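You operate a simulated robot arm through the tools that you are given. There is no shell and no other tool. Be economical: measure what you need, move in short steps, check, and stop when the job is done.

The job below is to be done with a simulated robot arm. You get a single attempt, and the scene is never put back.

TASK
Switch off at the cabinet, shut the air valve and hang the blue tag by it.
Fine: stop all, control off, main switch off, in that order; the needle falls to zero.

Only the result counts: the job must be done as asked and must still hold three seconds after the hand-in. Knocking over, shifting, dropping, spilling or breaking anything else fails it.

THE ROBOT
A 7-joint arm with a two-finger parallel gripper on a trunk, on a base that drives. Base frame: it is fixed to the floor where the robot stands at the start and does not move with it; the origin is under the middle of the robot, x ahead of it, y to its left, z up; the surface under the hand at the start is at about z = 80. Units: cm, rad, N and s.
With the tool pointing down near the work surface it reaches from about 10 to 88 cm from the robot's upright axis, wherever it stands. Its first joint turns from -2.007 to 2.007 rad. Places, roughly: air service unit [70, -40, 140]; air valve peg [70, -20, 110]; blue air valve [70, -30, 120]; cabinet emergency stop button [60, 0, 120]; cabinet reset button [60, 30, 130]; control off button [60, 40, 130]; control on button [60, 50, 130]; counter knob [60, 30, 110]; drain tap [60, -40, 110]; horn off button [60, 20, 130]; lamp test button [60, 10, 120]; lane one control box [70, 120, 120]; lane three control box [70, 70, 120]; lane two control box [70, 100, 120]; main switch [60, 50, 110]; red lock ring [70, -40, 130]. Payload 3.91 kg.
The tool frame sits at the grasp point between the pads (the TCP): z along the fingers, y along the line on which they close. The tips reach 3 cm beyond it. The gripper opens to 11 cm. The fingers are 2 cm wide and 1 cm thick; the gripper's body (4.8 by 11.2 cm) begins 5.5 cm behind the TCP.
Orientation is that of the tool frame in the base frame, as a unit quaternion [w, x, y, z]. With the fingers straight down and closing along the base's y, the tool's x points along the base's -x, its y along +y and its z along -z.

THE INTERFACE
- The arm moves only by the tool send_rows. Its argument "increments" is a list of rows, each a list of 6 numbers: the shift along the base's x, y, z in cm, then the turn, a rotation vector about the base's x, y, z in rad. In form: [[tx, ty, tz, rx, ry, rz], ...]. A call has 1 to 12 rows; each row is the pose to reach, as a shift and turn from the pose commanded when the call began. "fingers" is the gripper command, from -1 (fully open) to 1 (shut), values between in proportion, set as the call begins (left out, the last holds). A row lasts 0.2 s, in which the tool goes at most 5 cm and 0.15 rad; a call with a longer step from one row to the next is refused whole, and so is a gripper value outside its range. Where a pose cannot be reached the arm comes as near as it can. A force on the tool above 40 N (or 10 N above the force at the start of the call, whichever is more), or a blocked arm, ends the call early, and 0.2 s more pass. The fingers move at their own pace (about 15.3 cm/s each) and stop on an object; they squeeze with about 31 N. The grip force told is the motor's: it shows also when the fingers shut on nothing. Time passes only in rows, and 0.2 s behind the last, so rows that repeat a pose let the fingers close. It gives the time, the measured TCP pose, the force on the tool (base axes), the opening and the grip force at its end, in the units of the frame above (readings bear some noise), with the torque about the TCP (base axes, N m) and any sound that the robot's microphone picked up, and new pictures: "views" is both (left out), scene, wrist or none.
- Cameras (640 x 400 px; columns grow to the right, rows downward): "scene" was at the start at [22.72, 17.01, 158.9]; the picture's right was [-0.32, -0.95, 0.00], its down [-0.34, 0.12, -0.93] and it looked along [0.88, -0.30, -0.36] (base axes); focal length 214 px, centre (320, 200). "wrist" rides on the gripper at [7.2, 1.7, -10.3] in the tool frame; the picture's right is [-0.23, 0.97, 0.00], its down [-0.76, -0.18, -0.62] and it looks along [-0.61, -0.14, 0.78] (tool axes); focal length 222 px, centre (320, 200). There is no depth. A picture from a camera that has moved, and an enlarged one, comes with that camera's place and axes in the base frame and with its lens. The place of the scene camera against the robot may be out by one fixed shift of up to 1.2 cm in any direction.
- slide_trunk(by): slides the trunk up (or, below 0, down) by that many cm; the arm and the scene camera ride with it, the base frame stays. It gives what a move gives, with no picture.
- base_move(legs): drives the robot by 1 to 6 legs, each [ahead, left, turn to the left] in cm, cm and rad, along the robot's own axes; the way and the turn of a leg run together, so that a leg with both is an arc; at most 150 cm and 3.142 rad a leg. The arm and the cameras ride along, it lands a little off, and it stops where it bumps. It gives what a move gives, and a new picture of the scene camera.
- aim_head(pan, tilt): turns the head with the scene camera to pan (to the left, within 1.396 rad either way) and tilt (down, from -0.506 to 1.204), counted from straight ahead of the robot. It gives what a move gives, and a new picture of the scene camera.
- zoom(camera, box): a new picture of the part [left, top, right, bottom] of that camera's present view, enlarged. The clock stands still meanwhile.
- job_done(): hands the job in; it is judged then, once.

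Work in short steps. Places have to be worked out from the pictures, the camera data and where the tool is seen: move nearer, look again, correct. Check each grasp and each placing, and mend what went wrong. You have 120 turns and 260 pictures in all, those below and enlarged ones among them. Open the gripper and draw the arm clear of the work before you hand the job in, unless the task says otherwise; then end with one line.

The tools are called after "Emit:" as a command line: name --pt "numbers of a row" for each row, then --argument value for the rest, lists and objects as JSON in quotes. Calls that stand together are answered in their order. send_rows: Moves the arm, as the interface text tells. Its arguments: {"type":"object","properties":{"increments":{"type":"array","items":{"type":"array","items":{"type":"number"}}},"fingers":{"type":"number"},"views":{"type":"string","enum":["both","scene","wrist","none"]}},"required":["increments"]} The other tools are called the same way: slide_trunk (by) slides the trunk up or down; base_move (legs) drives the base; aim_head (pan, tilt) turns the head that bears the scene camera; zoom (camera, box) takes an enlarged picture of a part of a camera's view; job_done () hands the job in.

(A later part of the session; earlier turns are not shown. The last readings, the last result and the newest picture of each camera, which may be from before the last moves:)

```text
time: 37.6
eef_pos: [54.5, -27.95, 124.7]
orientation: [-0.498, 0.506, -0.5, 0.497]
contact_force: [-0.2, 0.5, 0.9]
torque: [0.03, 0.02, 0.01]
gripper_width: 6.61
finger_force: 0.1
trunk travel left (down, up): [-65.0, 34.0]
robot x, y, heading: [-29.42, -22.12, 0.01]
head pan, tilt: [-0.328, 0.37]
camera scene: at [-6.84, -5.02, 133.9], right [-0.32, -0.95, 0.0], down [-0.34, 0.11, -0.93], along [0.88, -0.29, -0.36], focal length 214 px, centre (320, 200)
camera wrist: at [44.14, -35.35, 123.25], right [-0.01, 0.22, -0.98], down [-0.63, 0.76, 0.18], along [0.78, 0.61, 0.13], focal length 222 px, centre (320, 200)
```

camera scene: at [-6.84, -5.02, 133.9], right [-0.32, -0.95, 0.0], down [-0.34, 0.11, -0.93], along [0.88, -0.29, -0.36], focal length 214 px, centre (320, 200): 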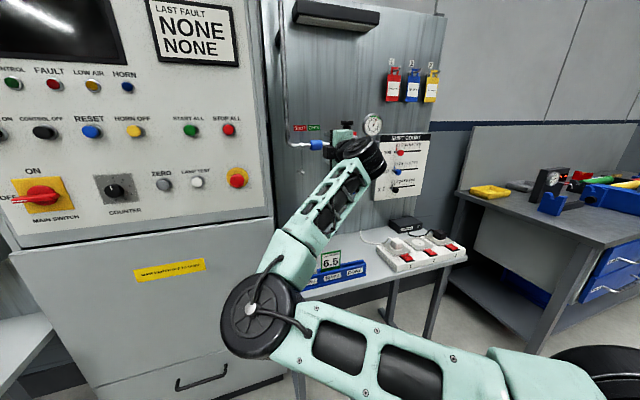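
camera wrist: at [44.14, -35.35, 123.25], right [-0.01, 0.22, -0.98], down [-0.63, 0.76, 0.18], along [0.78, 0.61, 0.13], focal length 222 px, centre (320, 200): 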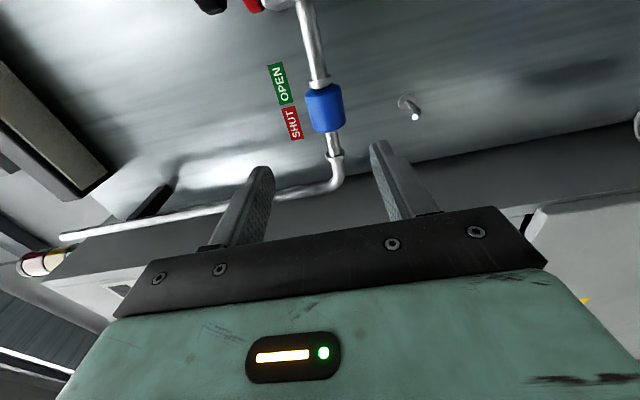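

Sleeve measured at y −30.4…−26.3, z ≈ 124.3, with the collar at y ≈ −23. I move in around it.

Emit:
send_rows --pt "3 -0.4 -0.3 0 0 0" --pt "6 -0.4 -0.3 0 0 0" --pt "8 -0.4 -0.3 0 0 0" --pt "10 -0.4 -0.3 0 0 0" --pt "11 -0.4 -0.3 0 0 0" --pt "11 -0.4 -0.3 0 0 0"

Emit:
zoom --camera "wrist" --box '[200, 60, 440, 240]'

```text
time: 39.0
eef_pos: [65.48, -28.41, 124.52]
orientation: [-0.498, 0.506, -0.499, 0.498]
contact_force: [-0.6, 0.9, 0.3]
torque: [-0.01, -0.01, -0.04]
gripper_width: 6.55
finger_force: 0.2
trunk travel left (down, up): [-65.0, 34.0]
robot x, y, heading: [-29.44, -22.2, 0.005]
head pan, tilt: [-0.328, 0.37]
camera scene: at [-6.84, -5.02, 133.9], right [-0.32, -0.95, 0.0], down [-0.34, 0.11, -0.93], along [0.88, -0.29, -0.36], focal length 214 px, centre (320, 200)
camera wrist: at [55.1, -35.64, 122.93], right [-0.01, 0.22, -0.98], down [-0.63, 0.76, 0.18], along [0.78, 0.61, 0.13], focal length 222 px, centre (320, 200)
```

scene: 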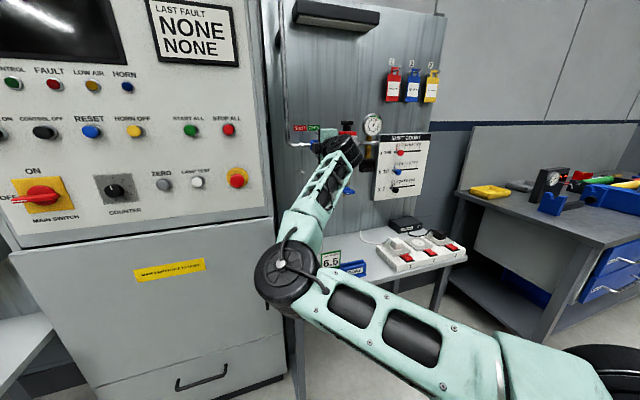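
wrist: 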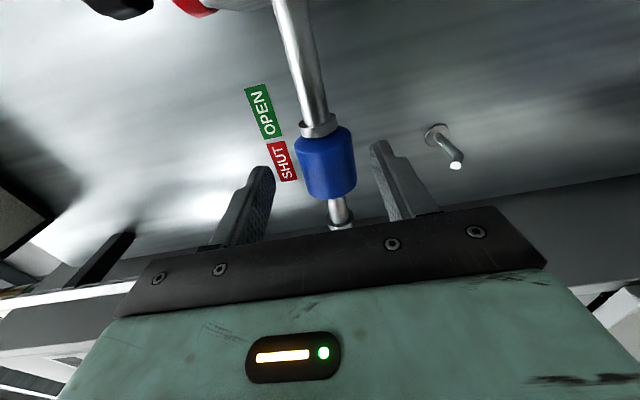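

```text
2.22 times, centred on (320, 150) of wrist
camera zoom: at [55.1, -35.64, 122.93], right [-0.01, 0.22, -0.98], down [-0.63, 0.76, 0.18], along [0.78, 0.61, 0.13], focal length 494 px, centre (320, 311)
```

zoom: 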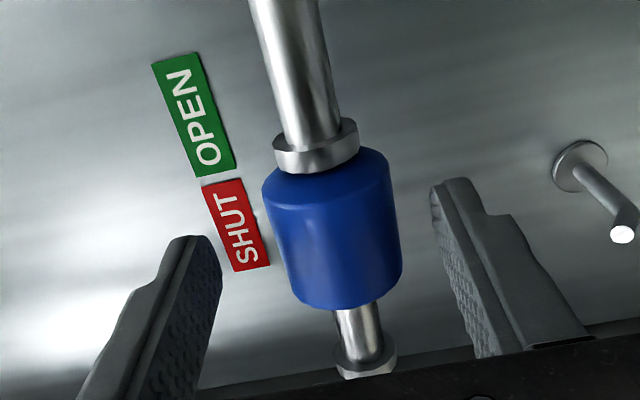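

The sleeve rests against the right-hand (OPEN) collar and must slide left to the other collar. I go 2 cm deeper, 0.4 lower, and close on it.

Emit:
send_rows --pt "1 -0.1 -0.4 0 0 0" --pt "2 -0.1 -0.4 0 0 0" --pt "2 -0.1 -0.4 0 0 0" --views "none"

Emit:
send_rows --pt "0 0 0 0 0 0" --pt "0 0 0 0 0 0" --pt "0 0 0 0 0 0" --fingers 0.9 --views "wrist"

```text
time: 39.8
eef_pos: [67.53, -28.55, 124.17]
orientation: [-0.497, 0.506, -0.499, 0.498]
contact_force: [1.0, -0.6, 0.9]
torque: [-0.01, 0.01, -0.01]
gripper_width: 6.59
finger_force: 0.1
trunk travel left (down, up): [-65.0, 34.0]
robot x, y, heading: [-29.57, -22.32, 0.007]
head pan, tilt: [-0.328, 0.37]
```

```text
time: 40.6
eef_pos: [67.45, -28.5, 124.01]
orientation: [-0.498, 0.506, -0.5, 0.496]
contact_force: [-5.6, 0.9, -8.1]
torque: [1.09, 0.11, -0.07]
gripper_width: 3.71
finger_force: 45.0
trunk travel left (down, up): [-65.0, 34.0]
robot x, y, heading: [-29.3, -22.49, 0.006]
head pan, tilt: [-0.328, 0.37]
camera wrist: at [57.13, -35.78, 122.48], right [-0.01, 0.22, -0.97], down [-0.63, 0.76, 0.18], along [0.78, 0.61, 0.13], focal length 222 px, centre (320, 200)
```

wrist: 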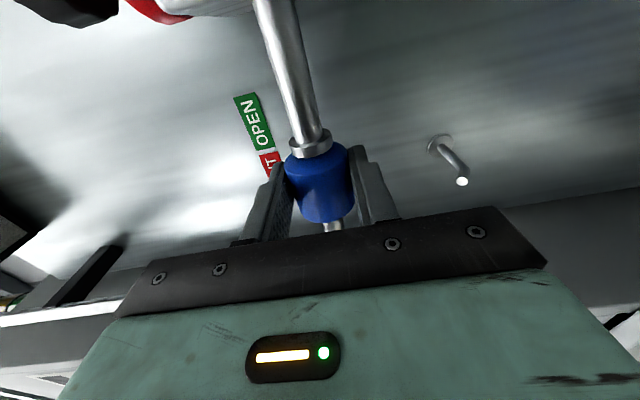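

The sleeve is gripped (3.7 cm). I slide it left in small steps until it stops.

Emit:
send_rows --pt "0 0.4 -0.2 0 0 0" --pt "0 0.8 -0.2 0 0 0" --pt "0 1.2 -0.2 0 0 0" --pt "0 1.6 -0.2 0 0 0" --pt "0 2.0 -0.2 0 0 0" --pt "0 2.4 -0.2 0 0 0" --pt "0 2.8 -0.2 0 0 0"

```text
time: 42.2
eef_pos: [67.5, -25.73, 124.05]
orientation: [-0.499, 0.504, -0.498, 0.498]
contact_force: [29.7, -4.5, 26.8]
torque: [0.9, -0.23, -0.71]
gripper_width: 3.67
finger_force: 45.3
trunk travel left (down, up): [-65.0, 34.0]
robot x, y, heading: [-29.44, -22.13, 0.004]
head pan, tilt: [-0.328, 0.37]
camera scene: at [-6.8, -5.05, 133.92], right [-0.32, -0.95, 0.0], down [-0.34, 0.11, -0.93], along [0.88, -0.29, -0.36], focal length 214 px, centre (320, 200)
camera wrist: at [57.11, -33.01, 122.41], right [-0.01, 0.22, -0.97], down [-0.63, 0.76, 0.18], along [0.78, 0.61, 0.13], focal length 222 px, centre (320, 200)
```

scene: 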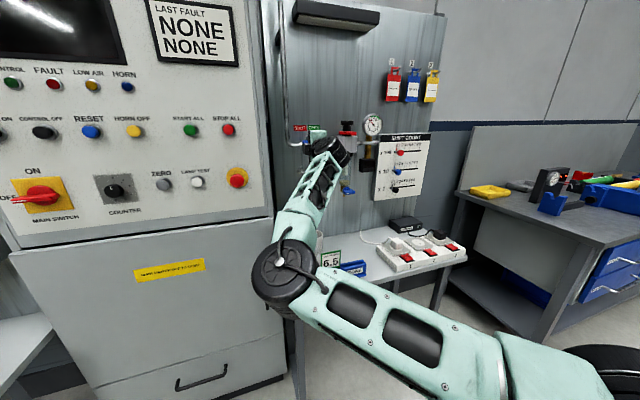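
wrist: 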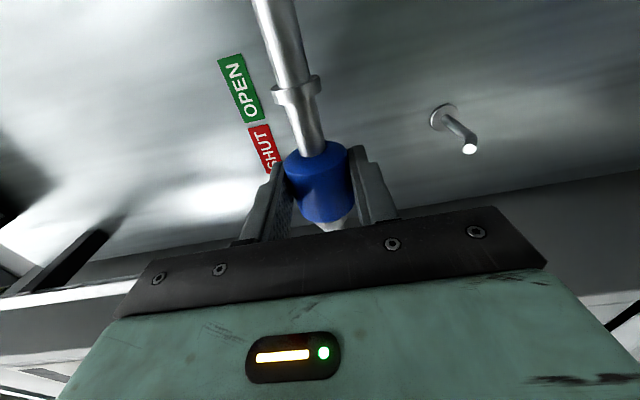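

It slides freely; I ease the height and push on toward the end stop.

Emit:
send_rows --pt "0.1 0 0.2 0 0 0" --pt "0.1 0.3 0.2 0 0 0" --pt "0.1 0.6 0.2 0 0 0" --pt "0.1 0.9 0.2 0 0 0"

Emit:
zoom --camera "scene" --box '[280, 90, 440, 210]'

```text
time: 43.2
eef_pos: [67.43, -25.39, 124.01]
orientation: [-0.496, 0.503, -0.501, 0.5]
contact_force: [-9.8, -23.6, 2.5]
torque: [0.84, -0.01, -0.01]
gripper_width: 3.66
finger_force: 44.9
trunk travel left (down, up): [-65.0, 34.0]
robot x, y, heading: [-29.74, -21.87, 0.005]
head pan, tilt: [-0.328, 0.37]
camera scene: at [-6.92, -5.21, 133.92], right [-0.32, -0.95, 0.0], down [-0.34, 0.12, -0.93], along [0.88, -0.29, -0.36], focal length 214 px, centre (320, 200)
camera wrist: at [57.03, -32.61, 122.46], right [-0.01, 0.22, -0.97], down [-0.62, 0.76, 0.18], along [0.78, 0.61, 0.13], focal length 222 px, centre (320, 200)
```

scene: 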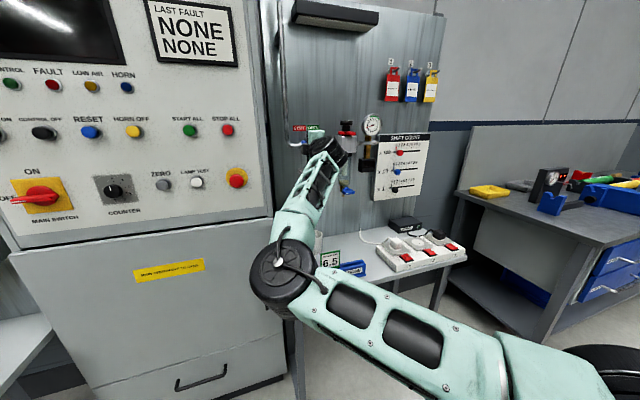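
wrist: 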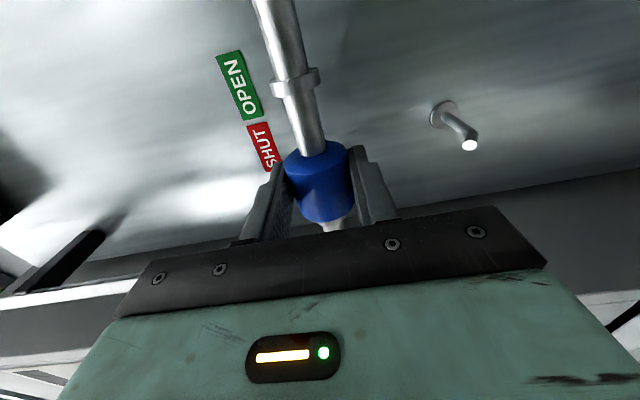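

```text
3.33 times, centred on (360, 150) of scene
camera zoom: at [-6.92, -5.21, 133.92], right [-0.32, -0.95, 0.0], down [-0.34, 0.12, -0.93], along [0.88, -0.29, -0.36], focal length 715 px, centre (187, 367)
```

zoom: 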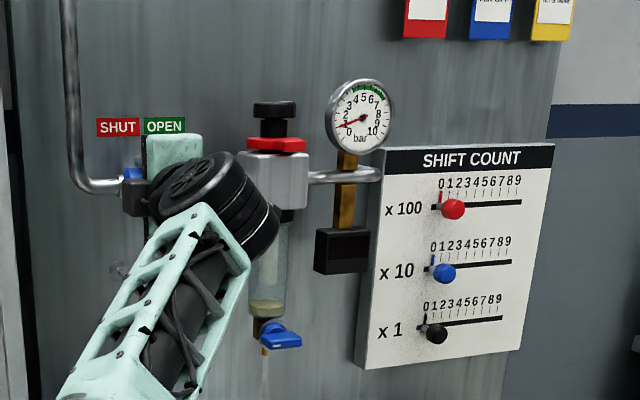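

The needle is falling and the sleeve is at its stop. I release it and draw straight back.

Emit:
send_rows --pt "0 -0.4 0 0 0 0" --pt "0 -0.4 0 0 0 0" --pt "0 -0.4 0 0 0 0" --fingers -0.2 --views "none"

Emit:
send_rows --pt "-3 0 0 0 0 0" --pt "-7 0 0 0 0 0" --pt "-11 0 0 0 0 0" --pt "-15 0 0 0 0 0" --pt "-18 2 0 0 0 0" --pt "-20 5 0 0 0 0" --pt "-20 8 0 0 0 0"

Emit:
zoom --camera "scene" --box '[280, 50, 460, 210]'

```text
time: 44.0
eef_pos: [67.47, -25.04, 123.98]
orientation: [-0.498, 0.506, -0.499, 0.497]
contact_force: [0.0, 0.2, 0.9]
torque: [-0.02, 0.01, 0.0]
gripper_width: 6.6
finger_force: 0.0
trunk travel left (down, up): [-65.0, 34.0]
robot x, y, heading: [-29.45, -22.02, 0.012]
head pan, tilt: [-0.328, 0.37]
```

```text
time: 45.6
eef_pos: [47.55, -17.4, 124.24]
orientation: [-0.497, 0.505, -0.499, 0.499]
contact_force: [0.1, -0.5, 0.3]
torque: [-0.02, -0.02, 0.02]
gripper_width: 6.6
finger_force: 0.1
trunk travel left (down, up): [-65.0, 34.0]
robot x, y, heading: [-29.49, -22.43, 0.011]
head pan, tilt: [-0.328, 0.37]
camera scene: at [-6.82, -5.05, 133.9], right [-0.32, -0.95, 0.0], down [-0.34, 0.11, -0.93], along [0.88, -0.29, -0.36], focal length 214 px, centre (320, 200)
camera wrist: at [37.19, -24.68, 122.59], right [-0.01, 0.22, -0.98], down [-0.63, 0.76, 0.18], along [0.78, 0.61, 0.13], focal length 222 px, centre (320, 200)
```

scene: 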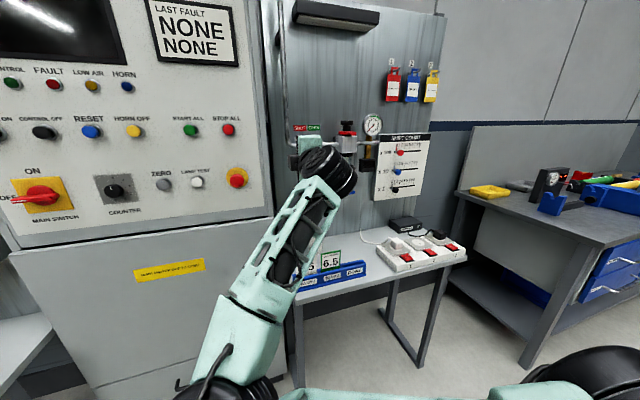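
wrist: 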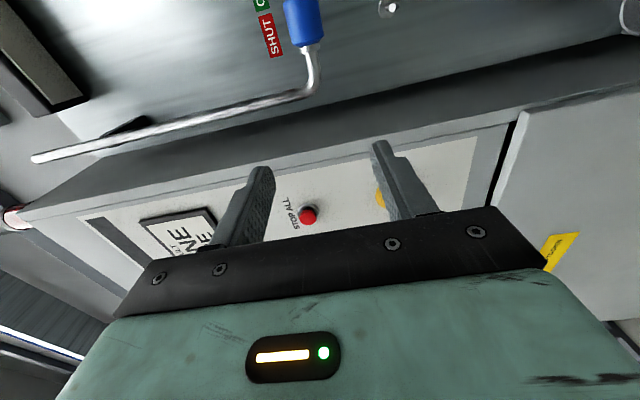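

```text
2.50 times, centred on (370, 130) of scene
camera zoom: at [-6.82, -5.05, 133.9], right [-0.32, -0.95, 0.0], down [-0.34, 0.11, -0.93], along [0.88, -0.29, -0.36], focal length 536 px, centre (195, 375)
```

zoom: 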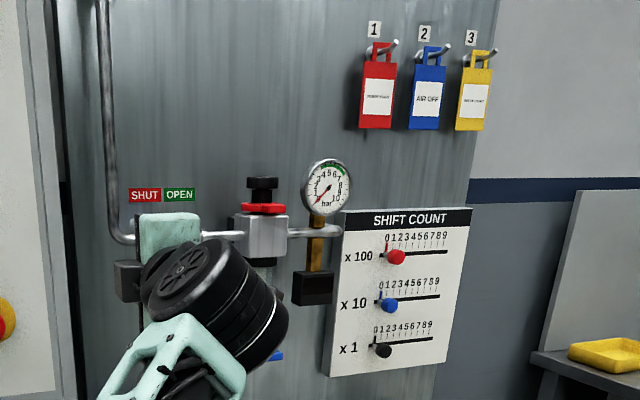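

The needle stands at zero. Next the tag: hook 2 is near [75, −70, 150]. I roll the hand upright again (fingers closing sideways), then drive right and raise the trunk.

Emit:
send_rows --pt "-1 0 0 0.14 0 0" --pt "-2 0 0 0.28 0 0" --pt "-3 0 0 0.42 0 0" --pt "-3 0 0 0.56 0 0" --pt "-3 0 0 0.7 0 0" --pt "-3 0 0 0.84 0 0" --pt "-3 0 0 0.98 0 0" --pt "-3 0 0 1.12 0 0" --pt "-3 0 0 1.26 0 0" --pt "-3 0 0 1.4 0 0" --pt "-3 0 0 1.54 0 0" --pt "-3 0 0 1.57 0 0" --views "none"

Emit:
base_move --legs '[[0, -38, 0]]'

Emit:
slide_trunk --by 14

Emit:
zoom --camera "wrist" --box '[0, 0, 640, 400]'

```text
time: 48.2
eef_pos: [44.62, -17.17, 124.11]
orientation: [0.709, -0.005, 0.705, 0.002]
contact_force: [0.5, 0.6, -0.3]
torque: [0.01, -0.03, -0.03]
gripper_width: 6.59
finger_force: 0.0
trunk travel left (down, up): [-65.0, 34.0]
robot x, y, heading: [-29.43, -22.52, 0.005]
head pan, tilt: [-0.328, 0.37]
```

```text
time: 50.5
eef_pos: [44.82, -53.32, 124.1]
orientation: [0.71, -0.007, 0.705, 0.002]
contact_force: [-0.3, 0.1, 0.4]
torque: [-0.04, -0.02, 0.0]
gripper_width: 6.57
finger_force: 0.1
trunk travel left (down, up): [-65.0, 34.0]
robot x, y, heading: [-29.34, -58.7, 0.006]
head pan, tilt: [-0.328, 0.37]
camera scene: at [-6.57, -41.46, 133.9], right [-0.31, -0.95, 0.0], down [-0.34, 0.11, -0.93], along [0.89, -0.29, -0.36], focal length 214 px, centre (320, 200)
```

scene: 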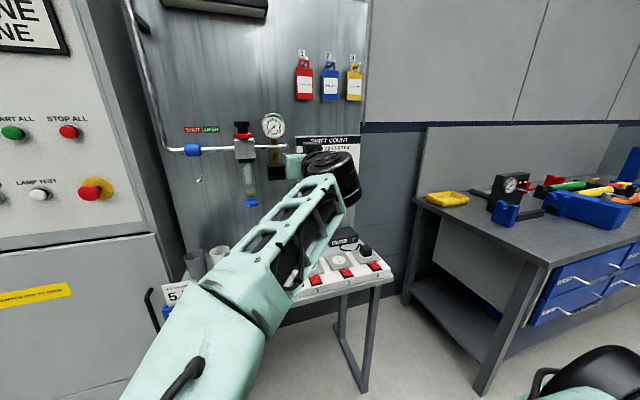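

```text
time: 52.2
eef_pos: [44.9, -53.4, 138.08]
orientation: [0.71, -0.007, 0.705, 0.002]
contact_force: [0.1, 0.2, -0.3]
torque: [-0.02, 0.0, 0.02]
gripper_width: 6.61
finger_force: 0.1
trunk travel left (down, up): [-79.0, 20.0]
robot x, y, heading: [-29.21, -58.63, 0.01]
head pan, tilt: [-0.328, 0.37]
```

```text
1.00 times, centred on (320, 200) of wrist (not enlarged: the box is as wide or as high as the picture)
camera zoom: at [34.55, -51.9, 130.78], right [-0.01, 0.98, 0.22], down [-0.63, -0.18, 0.76], along [0.78, -0.13, 0.61], focal length 222 px, centre (320, 200)
```

zoom: 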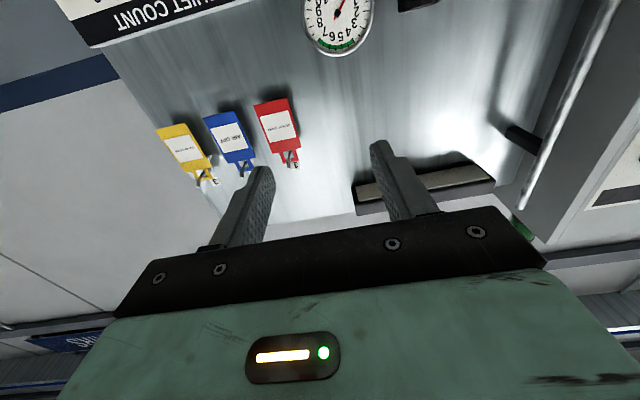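

Tag 2 is at about [73, −70.6, 142]. I move the hand in front of it, a bit low, to look closer.

Emit:
send_rows --pt "1 -4 0 0 0 0" --pt "2 -8 0 0 0 0" --pt "4 -12 0 0 0 0" --pt "6 -15 0 0 0 0" --pt "8 -17 -1 0 0 0" --pt "10 -17 -1 0 0 0" --pt "10 -17 -1 0 0 0"

Emit:
zoom --camera "wrist" --box '[180, 60, 460, 235]'

Emit:
zoom --camera "scene" --box '[260, 60, 400, 160]'

```text
time: 53.8
eef_pos: [54.98, -70.71, 137.1]
orientation: [0.71, -0.007, 0.704, 0.001]
contact_force: [-0.5, -0.1, -0.2]
torque: [0.0, -0.01, -0.01]
gripper_width: 6.6
finger_force: 0.2
trunk travel left (down, up): [-79.0, 20.0]
robot x, y, heading: [-29.06, -58.71, 0.018]
head pan, tilt: [-0.328, 0.37]
camera scene: at [-6.57, -41.46, 147.9], right [-0.31, -0.95, 0.0], down [-0.34, 0.11, -0.93], along [0.89, -0.29, -0.36], focal length 214 px, centre (320, 200)
camera wrist: at [44.55, -69.13, 129.74], right [-0.01, 0.98, 0.22], down [-0.63, -0.18, 0.76], along [0.78, -0.13, 0.61], focal length 222 px, centre (320, 200)
```

scene: 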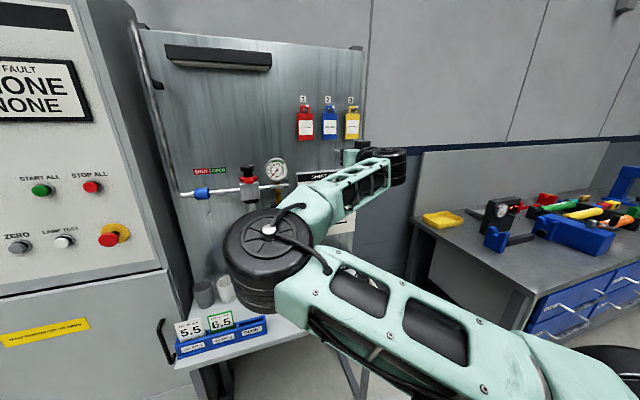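
wrist: 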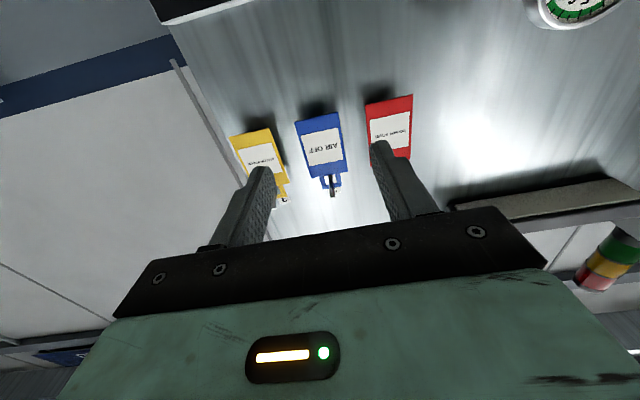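

```text
2.29 times, centred on (320, 148) of wrist
camera zoom: at [44.55, -69.13, 129.74], right [-0.01, 0.98, 0.22], down [-0.63, -0.18, 0.76], along [0.78, -0.13, 0.61], focal length 508 px, centre (320, 320)
```

zoom: 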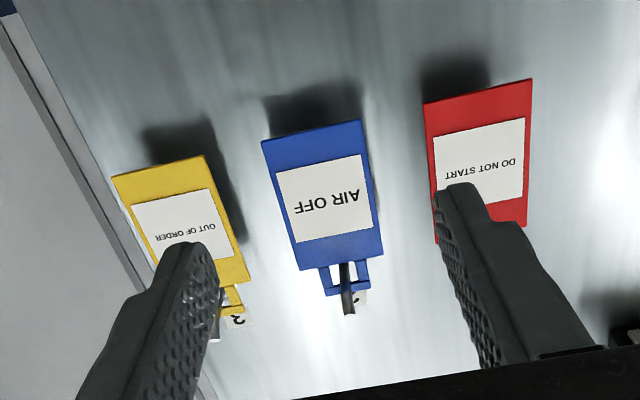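

```text
4.00 times, centred on (330, 110) of scene
camera zoom: at [-6.57, -41.46, 147.9], right [-0.31, -0.95, 0.0], down [-0.34, 0.11, -0.93], along [0.89, -0.29, -0.36], focal length 858 px, centre (280, 560)
```

zoom: 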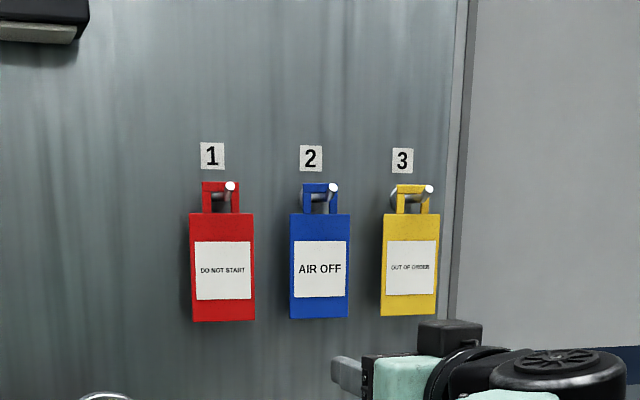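

The tag card spans about y −74.6…−68.6, z 139.4…148.7, near x ≈ 75. I open to about 8 cm and approach at mid-card height.

Emit:
send_rows --pt "2 -0.9 2 0 0 0" --pt "4 -0.9 4 0 0 0" --pt "7 -0.9 5.5 0 0 0" --pt "10 -0.9 5.5 0 0 0" --pt "13 -0.9 5.5 0 0 0" --pt "13 -0.9 5.5 0 0 0" --fingers -0.5 --views "wrist"

Emit:
zoom --camera "scene" --box '[260, 60, 400, 160]'

```text
time: 55.2
eef_pos: [67.94, -71.42, 142.57]
orientation: [0.71, -0.007, 0.704, 0.001]
contact_force: [-0.8, -0.3, -0.3]
torque: [0.01, -0.01, 0.04]
gripper_width: 8.24
finger_force: 0.1
trunk travel left (down, up): [-79.0, 20.0]
robot x, y, heading: [-28.87, -58.61, 0.014]
head pan, tilt: [-0.328, 0.37]
camera wrist: at [57.7, -69.89, 135.35], right [-0.01, 0.98, 0.22], down [-0.63, -0.18, 0.76], along [0.78, -0.13, 0.61], focal length 222 px, centre (320, 200)
```

wrist: 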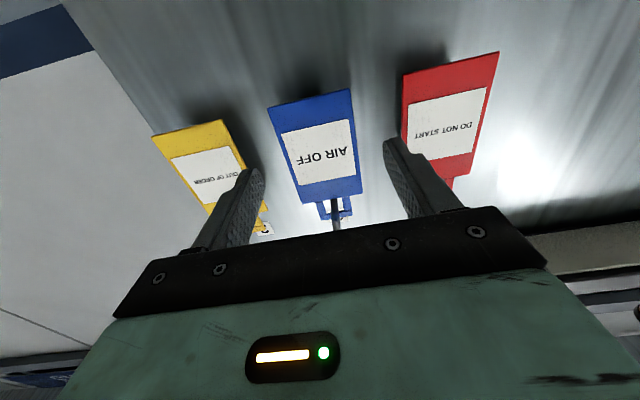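

```text
4.00 times, centred on (330, 110) of scene
camera zoom: at [-6.57, -41.45, 147.9], right [-0.31, -0.95, 0.0], down [-0.34, 0.11, -0.93], along [0.89, -0.29, -0.36], focal length 858 px, centre (280, 560)
```

zoom: 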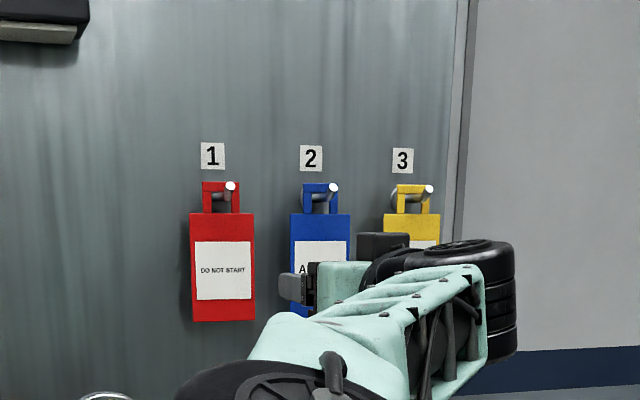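

The hand is centred; tag plane near x ≈ 74. I advance slowly to put the tips just past the card's edges.

Emit:
send_rows --pt "1.5 -0.1 0 0 0 0" --pt "3 -0.1 0 0 0 0" --pt "3.6 -0.1 0 0 0 0" --pt "4.2 -0.1 0 0 0 0" --pt "4.2 -0.1 0 0 0 0" --views "wrist"

Emit:
zoom --camera "wrist" --box '[200, 60, 460, 225]'

```text
time: 56.4
eef_pos: [72.12, -71.4, 142.67]
orientation: [0.709, -0.007, 0.705, 0.002]
contact_force: [0.5, -0.1, -0.1]
torque: [-0.02, 0.01, 0.0]
gripper_width: 8.24
finger_force: 0.2
trunk travel left (down, up): [-79.0, 20.0]
robot x, y, heading: [-29.08, -58.68, 0.007]
head pan, tilt: [-0.328, 0.37]
camera wrist: at [61.78, -69.99, 135.3], right [-0.01, 0.98, 0.22], down [-0.63, -0.18, 0.76], along [0.78, -0.13, 0.61], focal length 222 px, centre (320, 200)
```

wrist: 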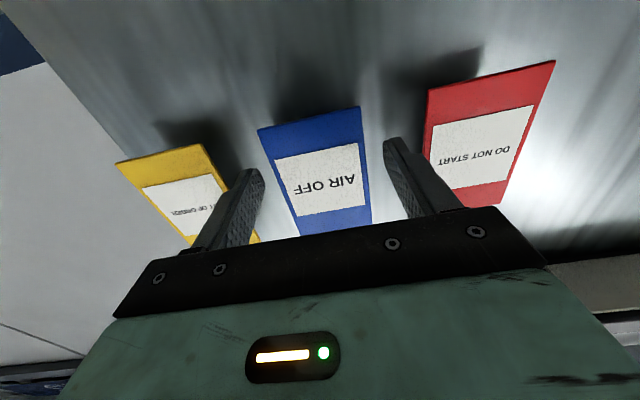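

```text
2.42 times, centred on (330, 142) of wrist
camera zoom: at [61.78, -69.99, 135.3], right [-0.01, 0.98, 0.22], down [-0.63, -0.18, 0.76], along [0.78, -0.13, 0.61], focal length 538 px, centre (296, 339)
```

zoom: 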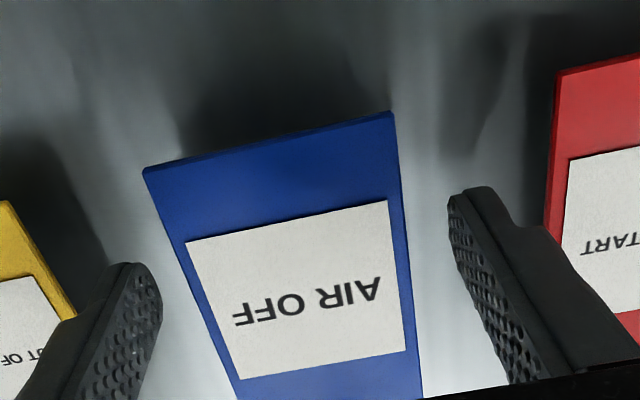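

The tips are roughly level with the card (x ≈ 74.5). I go 0.5 cm more and close on its edges.

Emit:
send_rows --pt "0.5 0 0 0 0 0" --pt "0.5 0 0 0 0 0" --views "none"

Emit:
send_rows --pt "0 0 0 0 0 0" --pt "0 0 0 0 0 0" --pt "0 0 0 0 0 0" --fingers 0.4 --views "wrist"

Emit:
zoom --camera "wrist" --box '[200, 60, 460, 225]'

```text
time: 57.0
eef_pos: [72.58, -71.4, 142.58]
orientation: [0.71, -0.008, 0.704, 0.002]
contact_force: [-0.2, -0.3, -0.7]
torque: [-0.04, 0.0, 0.02]
gripper_width: 8.24
finger_force: 0.1
trunk travel left (down, up): [-79.0, 20.0]
robot x, y, heading: [-29.3, -58.9, 0.014]
head pan, tilt: [-0.328, 0.37]
```

```text
time: 57.8
eef_pos: [72.64, -71.48, 142.63]
orientation: [0.71, -0.007, 0.705, 0.002]
contact_force: [0.2, -0.2, -0.2]
torque: [0.02, -0.02, -0.01]
gripper_width: 5.82
finger_force: 30.7
trunk travel left (down, up): [-79.0, 20.0]
robot x, y, heading: [-29.34, -59.0, 0.012]
head pan, tilt: [-0.328, 0.37]
camera wrist: at [62.26, -69.94, 135.31], right [-0.01, 0.98, 0.22], down [-0.63, -0.18, 0.76], along [0.78, -0.13, 0.61], focal length 222 px, centre (320, 200)
```

wrist: 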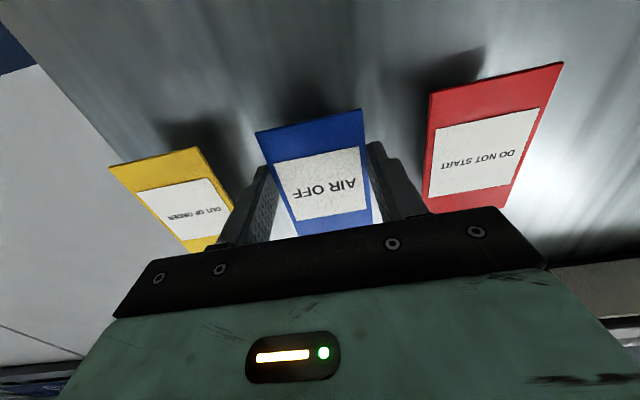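

```text
2.42 times, centred on (330, 142) of wrist
camera zoom: at [62.26, -69.94, 135.31], right [-0.01, 0.98, 0.22], down [-0.63, -0.18, 0.76], along [0.78, -0.13, 0.61], focal length 538 px, centre (296, 339)
```

zoom: 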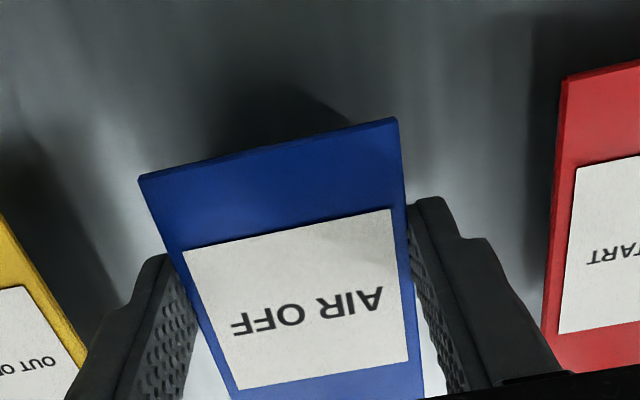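

The blue tag is gripped by its edges (5.8 cm). The hook runs flat about 6 cm, then turns up near its tip, so I lift a little and draw out along it in stages.

Emit:
send_rows --pt "0 0 0.5 0 0 0" --pt "0 0 1.0 0 0 0" --pt "-1 0 1.0 0 0 0" --pt "-2 0 1.0 0 0 0" --pt "-2 0 1.0 0 0 0" --views "wrist"

Emit:
zoom --camera "scene" --box '[290, 80, 370, 130]'

```text
time: 59.0
eef_pos: [70.43, -71.51, 143.66]
orientation: [0.71, -0.008, 0.704, 0.002]
contact_force: [-0.9, 1.1, -0.5]
torque: [0.01, -0.01, 0.0]
gripper_width: 5.84
finger_force: 31.0
trunk travel left (down, up): [-79.0, 20.0]
robot x, y, heading: [-29.0, -58.97, 0.009]
head pan, tilt: [-0.328, 0.37]
camera wrist: at [60.18, -69.97, 136.35], right [-0.01, 0.98, 0.22], down [-0.63, -0.18, 0.76], along [0.78, -0.13, 0.61], focal length 222 px, centre (320, 200)
```

wrist: 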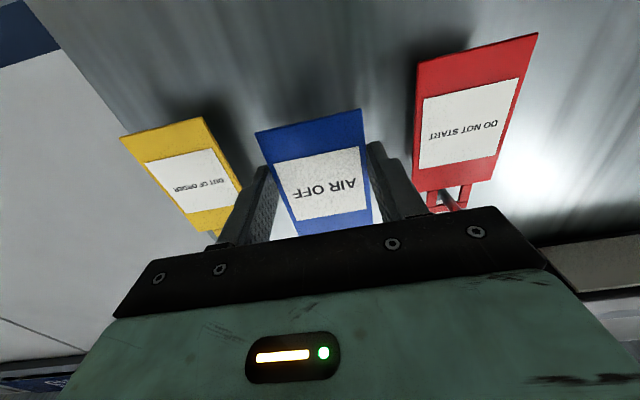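

```text
8.00 times, centred on (330, 105) of scene
camera zoom: at [-6.56, -41.46, 147.9], right [-0.31, -0.95, 0.0], down [-0.34, 0.11, -0.93], along [0.89, -0.29, -0.36], focal length 1716 px, centre (240, 960)
```

zoom: 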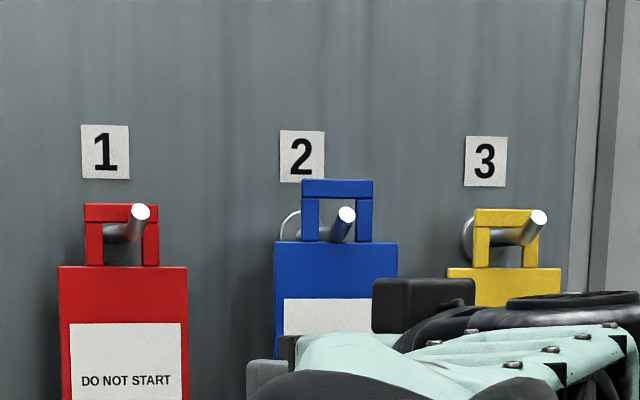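

The hook now runs cleanly through the loop. I keep drawing out, rising with the upturned tip.

Emit:
send_rows --pt "-0.8 0 0 0 0 0" --pt "-1.6 0 0.1 0 0 0" --pt "-2.2 0 0.6 0 0 0" --pt "-2.8 0 1.1 0 0 0" --pt "-2.8 0 1.1 0 0 0" --views "none"

Emit:
zoom --camera "scene" --box '[290, 80, 370, 130]'

```text
time: 60.2
eef_pos: [67.82, -71.36, 144.7]
orientation: [0.71, -0.007, 0.704, 0.002]
contact_force: [-0.1, 0.5, -0.5]
torque: [0.01, -0.03, 0.03]
gripper_width: 5.86
finger_force: 31.0
trunk travel left (down, up): [-79.0, 20.0]
robot x, y, heading: [-29.05, -58.55, 0.004]
head pan, tilt: [-0.328, 0.37]
```

```text
8.00 times, centred on (330, 105) of scene
camera zoom: at [-6.57, -41.46, 147.9], right [-0.31, -0.95, 0.0], down [-0.34, 0.11, -0.93], along [0.89, -0.29, -0.36], focal length 1716 px, centre (240, 960)
```

zoom: 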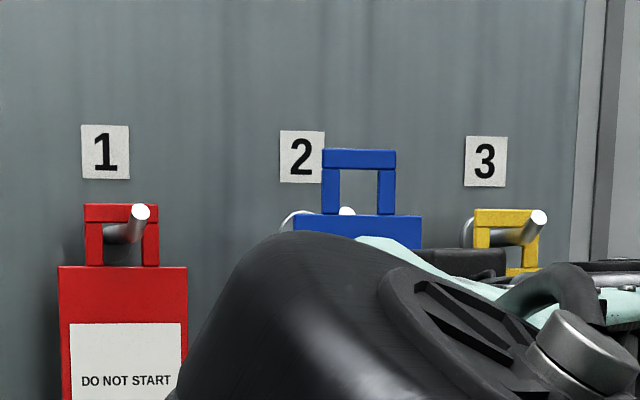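

The card now covers the tip, so the tag is off its hook. I draw it well clear.

Emit:
send_rows --pt "-2 0 0.3 0 0 0" --pt "-5 0 0.3 0 0 0" --pt "-9 0 0.3 0 0 0" --pt "-13 0 0.3 0 0 0" --pt "-17 0 0.3 0 0 0" --pt "-17 0 0.3 0 0 0"

```text
time: 61.6
eef_pos: [50.74, -71.56, 144.98]
orientation: [0.71, -0.008, 0.704, 0.001]
contact_force: [0.3, -0.3, 0.5]
torque: [0.0, 0.01, -0.01]
gripper_width: 5.84
finger_force: 31.6
trunk travel left (down, up): [-79.0, 20.0]
robot x, y, heading: [-28.97, -58.95, 0.011]
head pan, tilt: [-0.328, 0.37]
camera scene: at [-6.57, -41.46, 147.9], right [-0.31, -0.95, 0.0], down [-0.34, 0.11, -0.93], along [0.89, -0.29, -0.36], focal length 214 px, centre (320, 200)
camera wrist: at [40.35, -70.0, 137.68], right [-0.01, 0.98, 0.22], down [-0.63, -0.18, 0.76], along [0.78, -0.13, 0.61], focal length 222 px, centre (320, 200)
```

scene: 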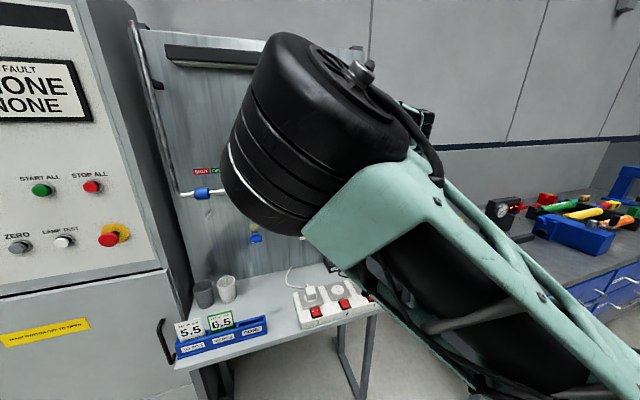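
wrist: 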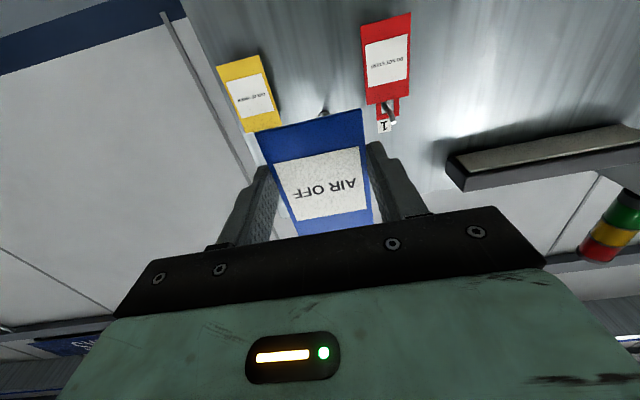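

The tag is free; the others still hang. From the earlier wrist views the peg tip is at about [71.1, −24.2, 113.8]. I drive back left and lower the trunk.

Emit:
base_move --legs '[[0, 36, 0]]'

Emit:
slide_trunk --by -30

Emit:
send_rows --pt "0 0 -3 0 0 0" --pt "0 3 -6 0 0 0" --pt "0 6 -8 0 0 0" --pt "0 6 -8 0 0 0"

```text
time: 63.9
eef_pos: [50.42, -36.09, 144.95]
orientation: [0.71, -0.007, 0.704, 0.002]
contact_force: [-1.1, -0.5, 0.8]
torque: [-0.01, -0.03, 0.02]
gripper_width: 5.87
finger_force: 30.9
trunk travel left (down, up): [-79.0, 20.0]
robot x, y, heading: [-29.49, -23.26, 0.006]
head pan, tilt: [-0.328, 0.37]
camera scene: at [-6.97, -5.97, 147.9], right [-0.31, -0.95, 0.0], down [-0.34, 0.11, -0.93], along [0.89, -0.29, -0.36], focal length 214 px, centre (320, 200)
```

scene: 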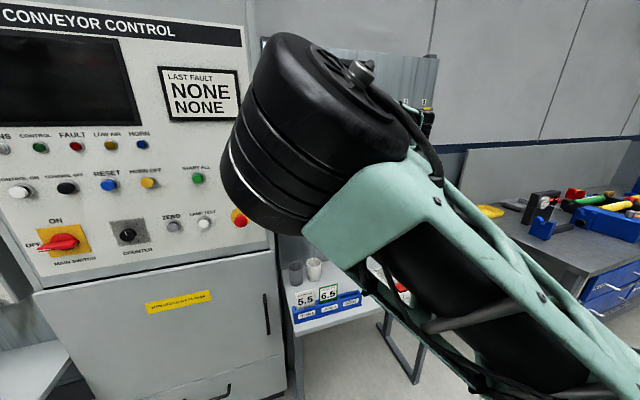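

```text
time: 66.9
eef_pos: [50.37, -35.95, 114.94]
orientation: [0.71, -0.008, 0.704, 0.002]
contact_force: [0.4, 0.2, -0.5]
torque: [0.01, 0.01, 0.03]
gripper_width: 5.86
finger_force: 31.2
trunk travel left (down, up): [-49.0, 50.0]
robot x, y, heading: [-29.28, -22.96, 0.009]
head pan, tilt: [-0.328, 0.37]
```

```text
time: 67.9
eef_pos: [50.32, -30.1, 107.04]
orientation: [0.71, -0.008, 0.705, 0.003]
contact_force: [0.8, -0.4, -1.0]
torque: [-0.01, -0.01, -0.01]
gripper_width: 5.86
finger_force: 31.0
trunk travel left (down, up): [-49.0, 50.0]
robot x, y, heading: [-29.37, -23.65, 0.008]
head pan, tilt: [-0.328, 0.37]
camera scene: at [-6.97, -5.97, 117.9], right [-0.31, -0.95, 0.0], down [-0.34, 0.11, -0.93], along [0.89, -0.29, -0.36], focal length 214 px, centre (320, 200)
camera wrist: at [39.95, -28.5, 99.76], right [-0.01, 0.98, 0.22], down [-0.63, -0.18, 0.76], along [0.78, -0.13, 0.61], focal length 222 px, centre (320, 200)
```

scene: 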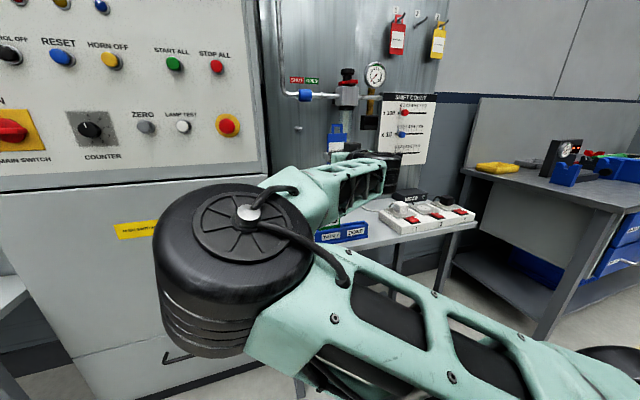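
wrist: 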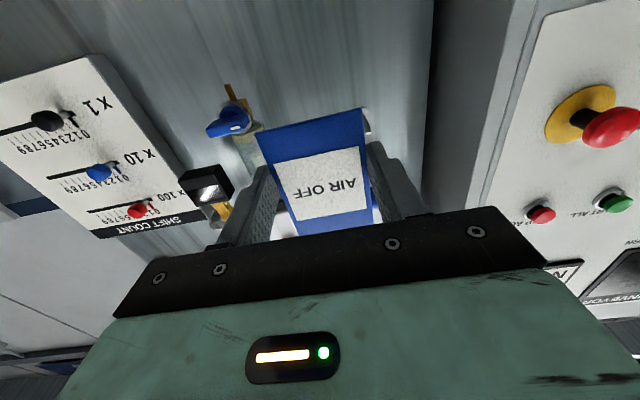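

Clear of the drain tap. I line the loop up with the peg, still short of it, and check through the scene camera.

Emit:
send_rows --pt "1 3 0.1 0 0 0" --pt "3 5.9 0.1 0 0 0" --pt "6 5.9 0.1 0 0 0" --pt "9 5.9 0.1 0 0 0" --pt "12 5.9 0.1 0 0 0" --pt "14 5.9 0.1 0 0 0" --pt "14 5.9 0.1 0 0 0"

Emit:
zoom --camera "scene" --box '[280, 70, 400, 170]'

```text
time: 69.5
eef_pos: [64.62, -24.16, 107.12]
orientation: [0.709, -0.008, 0.705, 0.003]
contact_force: [-0.4, -0.5, 0.1]
torque: [-0.01, -0.01, -0.01]
gripper_width: 5.84
finger_force: 30.6
trunk travel left (down, up): [-49.0, 50.0]
robot x, y, heading: [-29.54, -23.09, 0.01]
head pan, tilt: [-0.328, 0.37]
camera scene: at [-6.98, -5.96, 117.9], right [-0.31, -0.95, 0.0], down [-0.34, 0.11, -0.93], along [0.89, -0.29, -0.36], focal length 214 px, centre (320, 200)
camera wrist: at [54.21, -22.71, 99.75], right [-0.01, 0.98, 0.22], down [-0.63, -0.18, 0.76], along [0.78, -0.13, 0.61], focal length 222 px, centre (320, 200)
```

scene: 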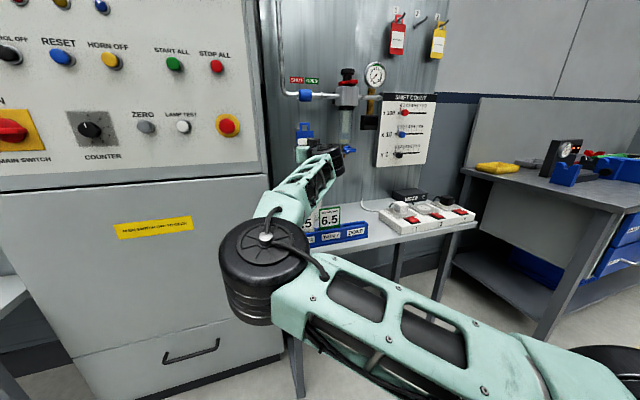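
wrist: 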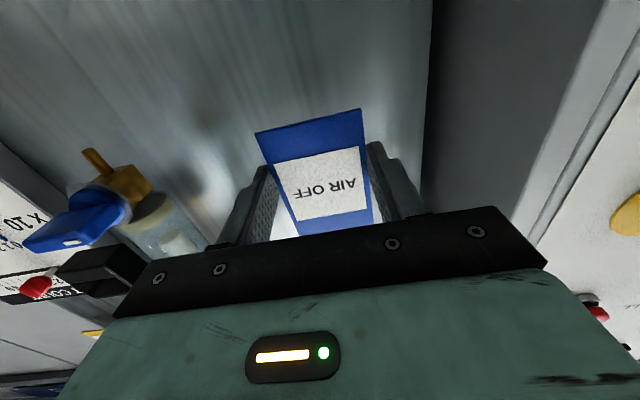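

```text
4.00 times, centred on (340, 120) of scene
camera zoom: at [-6.98, -5.96, 117.9], right [-0.31, -0.95, 0.0], down [-0.34, 0.11, -0.93], along [0.89, -0.29, -0.36], focal length 858 px, centre (240, 520)
```

zoom: 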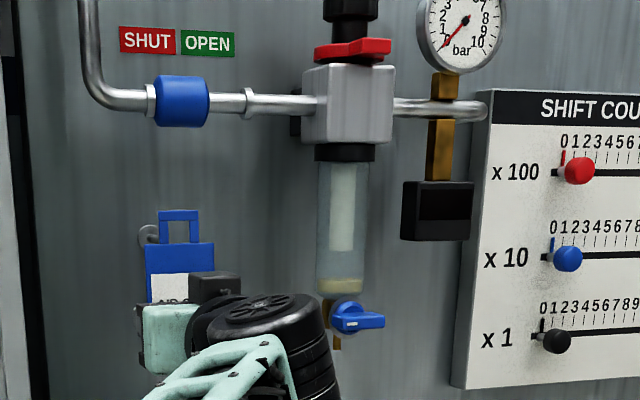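

Emit:
zoom --camera "scene" --box '[305, 115, 345, 140]'

```text
16.00 times, centred on (325, 128) of scene
camera zoom: at [-6.98, -5.96, 117.9], right [-0.31, -0.95, 0.0], down [-0.34, 0.11, -0.93], along [0.89, -0.29, -0.36], focal length 3432 px, centre (240, 1360)
```

zoom: 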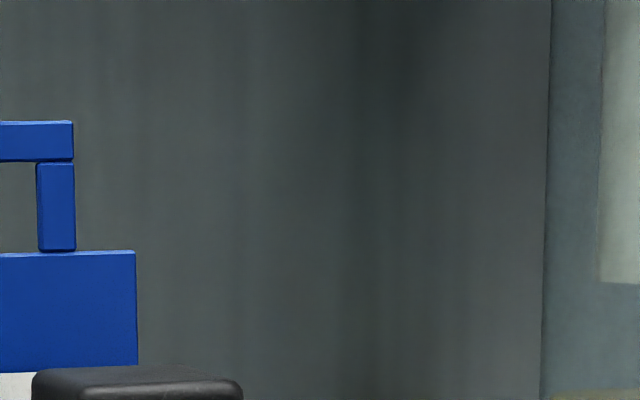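

Wrong window; I shift it left.

Emit:
zoom --camera "scene" --box '[295, 110, 343, 140]'

```text
13.33 times, centred on (319, 125) of scene
camera zoom: at [-6.98, -5.96, 117.9], right [-0.31, -0.95, 0.0], down [-0.34, 0.11, -0.93], along [0.89, -0.29, -0.36], focal length 2860 px, centre (333, 1200)
```

zoom: 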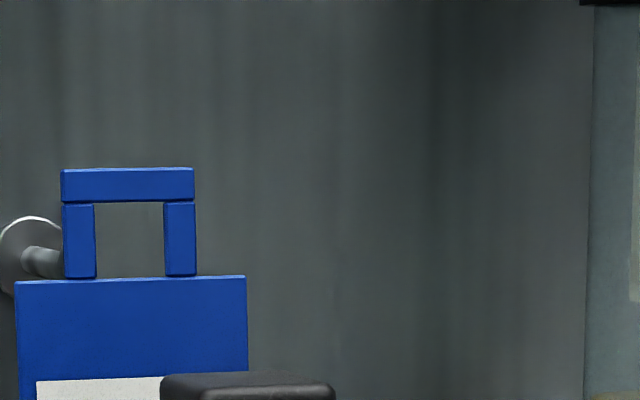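

The valve sleeve is against the SHUT collar. The peg tip is hidden behind the loop's left leg, so the peg lies slightly left: y ≈ −23.85, shaft z ≈ 112.7 with the tip turned up. I shift 0.35 left and go nearer.

Emit:
send_rows --pt "0 0.35 0.1 0 0 0" --pt "1.5 0.35 0.1 0 0 0" --pt "3 0.35 0.1 0 0 0" --pt "3 0.35 0.1 0 0 0" --views "none"

Emit:
zoom --camera "scene" --box '[295, 110, 343, 140]'

```text
time: 70.5
eef_pos: [67.57, -23.78, 107.12]
orientation: [0.709, -0.007, 0.705, 0.002]
contact_force: [0.8, 0.0, 0.0]
torque: [-0.01, 0.01, 0.0]
gripper_width: 5.87
finger_force: 31.1
trunk travel left (down, up): [-49.0, 50.0]
robot x, y, heading: [-29.5, -22.96, 0.014]
head pan, tilt: [-0.328, 0.37]
```

```text
13.33 times, centred on (319, 125) of scene
camera zoom: at [-6.97, -5.96, 117.9], right [-0.31, -0.95, 0.0], down [-0.34, 0.11, -0.93], along [0.89, -0.29, -0.36], focal length 2860 px, centre (333, 1200)
```

zoom: 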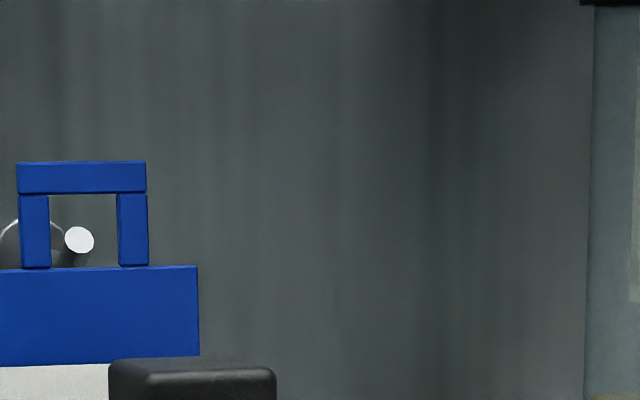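

The tip shows inside the loop. I centre on it (slightly right and lower), and slide the loop over, sinking with the shaft past the upturn.

Emit:
send_rows --pt "0.8 -0.2 -0.3 0 0 0" --pt "1.6 -0.2 -0.3 0 0 0" --pt "2.3 -0.2 -0.4 0 0 0" --pt "2.3 -0.2 -0.4 0 0 0" --views "none"

Emit:
zoom --camera "scene" --box '[287, 110, 335, 140]'

```text
time: 71.5
eef_pos: [69.73, -23.93, 106.8]
orientation: [0.71, -0.007, 0.705, 0.001]
contact_force: [-0.2, 0.3, -0.9]
torque: [-0.02, 0.03, 0.0]
gripper_width: 5.85
finger_force: 31.1
trunk travel left (down, up): [-49.0, 50.0]
robot x, y, heading: [-29.47, -23.53, 0.01]
head pan, tilt: [-0.328, 0.37]
```

```text
13.33 times, centred on (311, 125) of scene
camera zoom: at [-6.97, -5.96, 117.9], right [-0.31, -0.95, 0.0], down [-0.34, 0.11, -0.93], along [0.89, -0.29, -0.36], focal length 2860 px, centre (440, 1200)
```

zoom: 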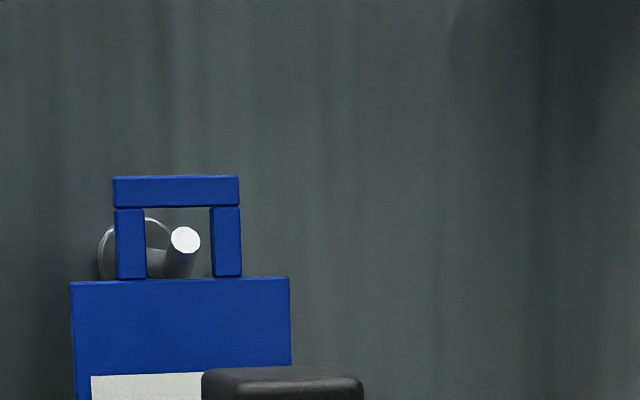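

Tip is within the loop. I go on in, sinking 0.8 cm.

Emit:
send_rows --pt "0.4 0 -0.4 0 0 0" --pt "1.0 0 -0.7 0 0 0" --pt "1.6 0 -0.8 0 0 0" --pt "1.6 0 -0.8 0 0 0" --views "none"

Emit:
zoom --camera "scene" --box '[287, 110, 335, 140]'

```text
time: 72.5
eef_pos: [71.18, -23.86, 106.04]
orientation: [0.71, -0.007, 0.705, 0.002]
contact_force: [0.1, 0.2, -0.6]
torque: [0.0, -0.01, -0.01]
gripper_width: 5.88
finger_force: 30.8
trunk travel left (down, up): [-49.0, 50.0]
robot x, y, heading: [-29.58, -23.19, 0.014]
head pan, tilt: [-0.328, 0.37]
```

```text
13.33 times, centred on (311, 125) of scene
camera zoom: at [-6.97, -5.96, 117.9], right [-0.31, -0.95, 0.0], down [-0.34, 0.11, -0.93], along [0.89, -0.29, -0.36], focal length 2860 px, centre (440, 1200)
```

zoom: 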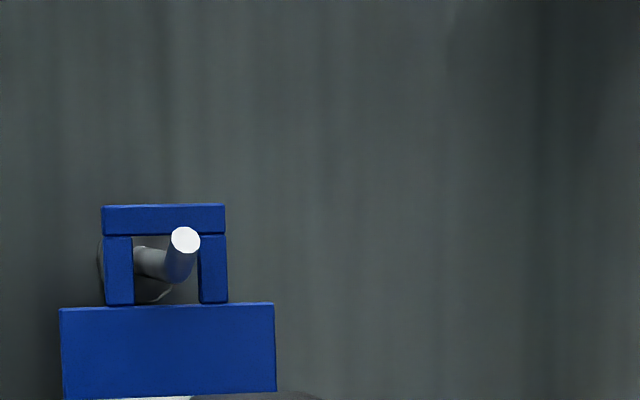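

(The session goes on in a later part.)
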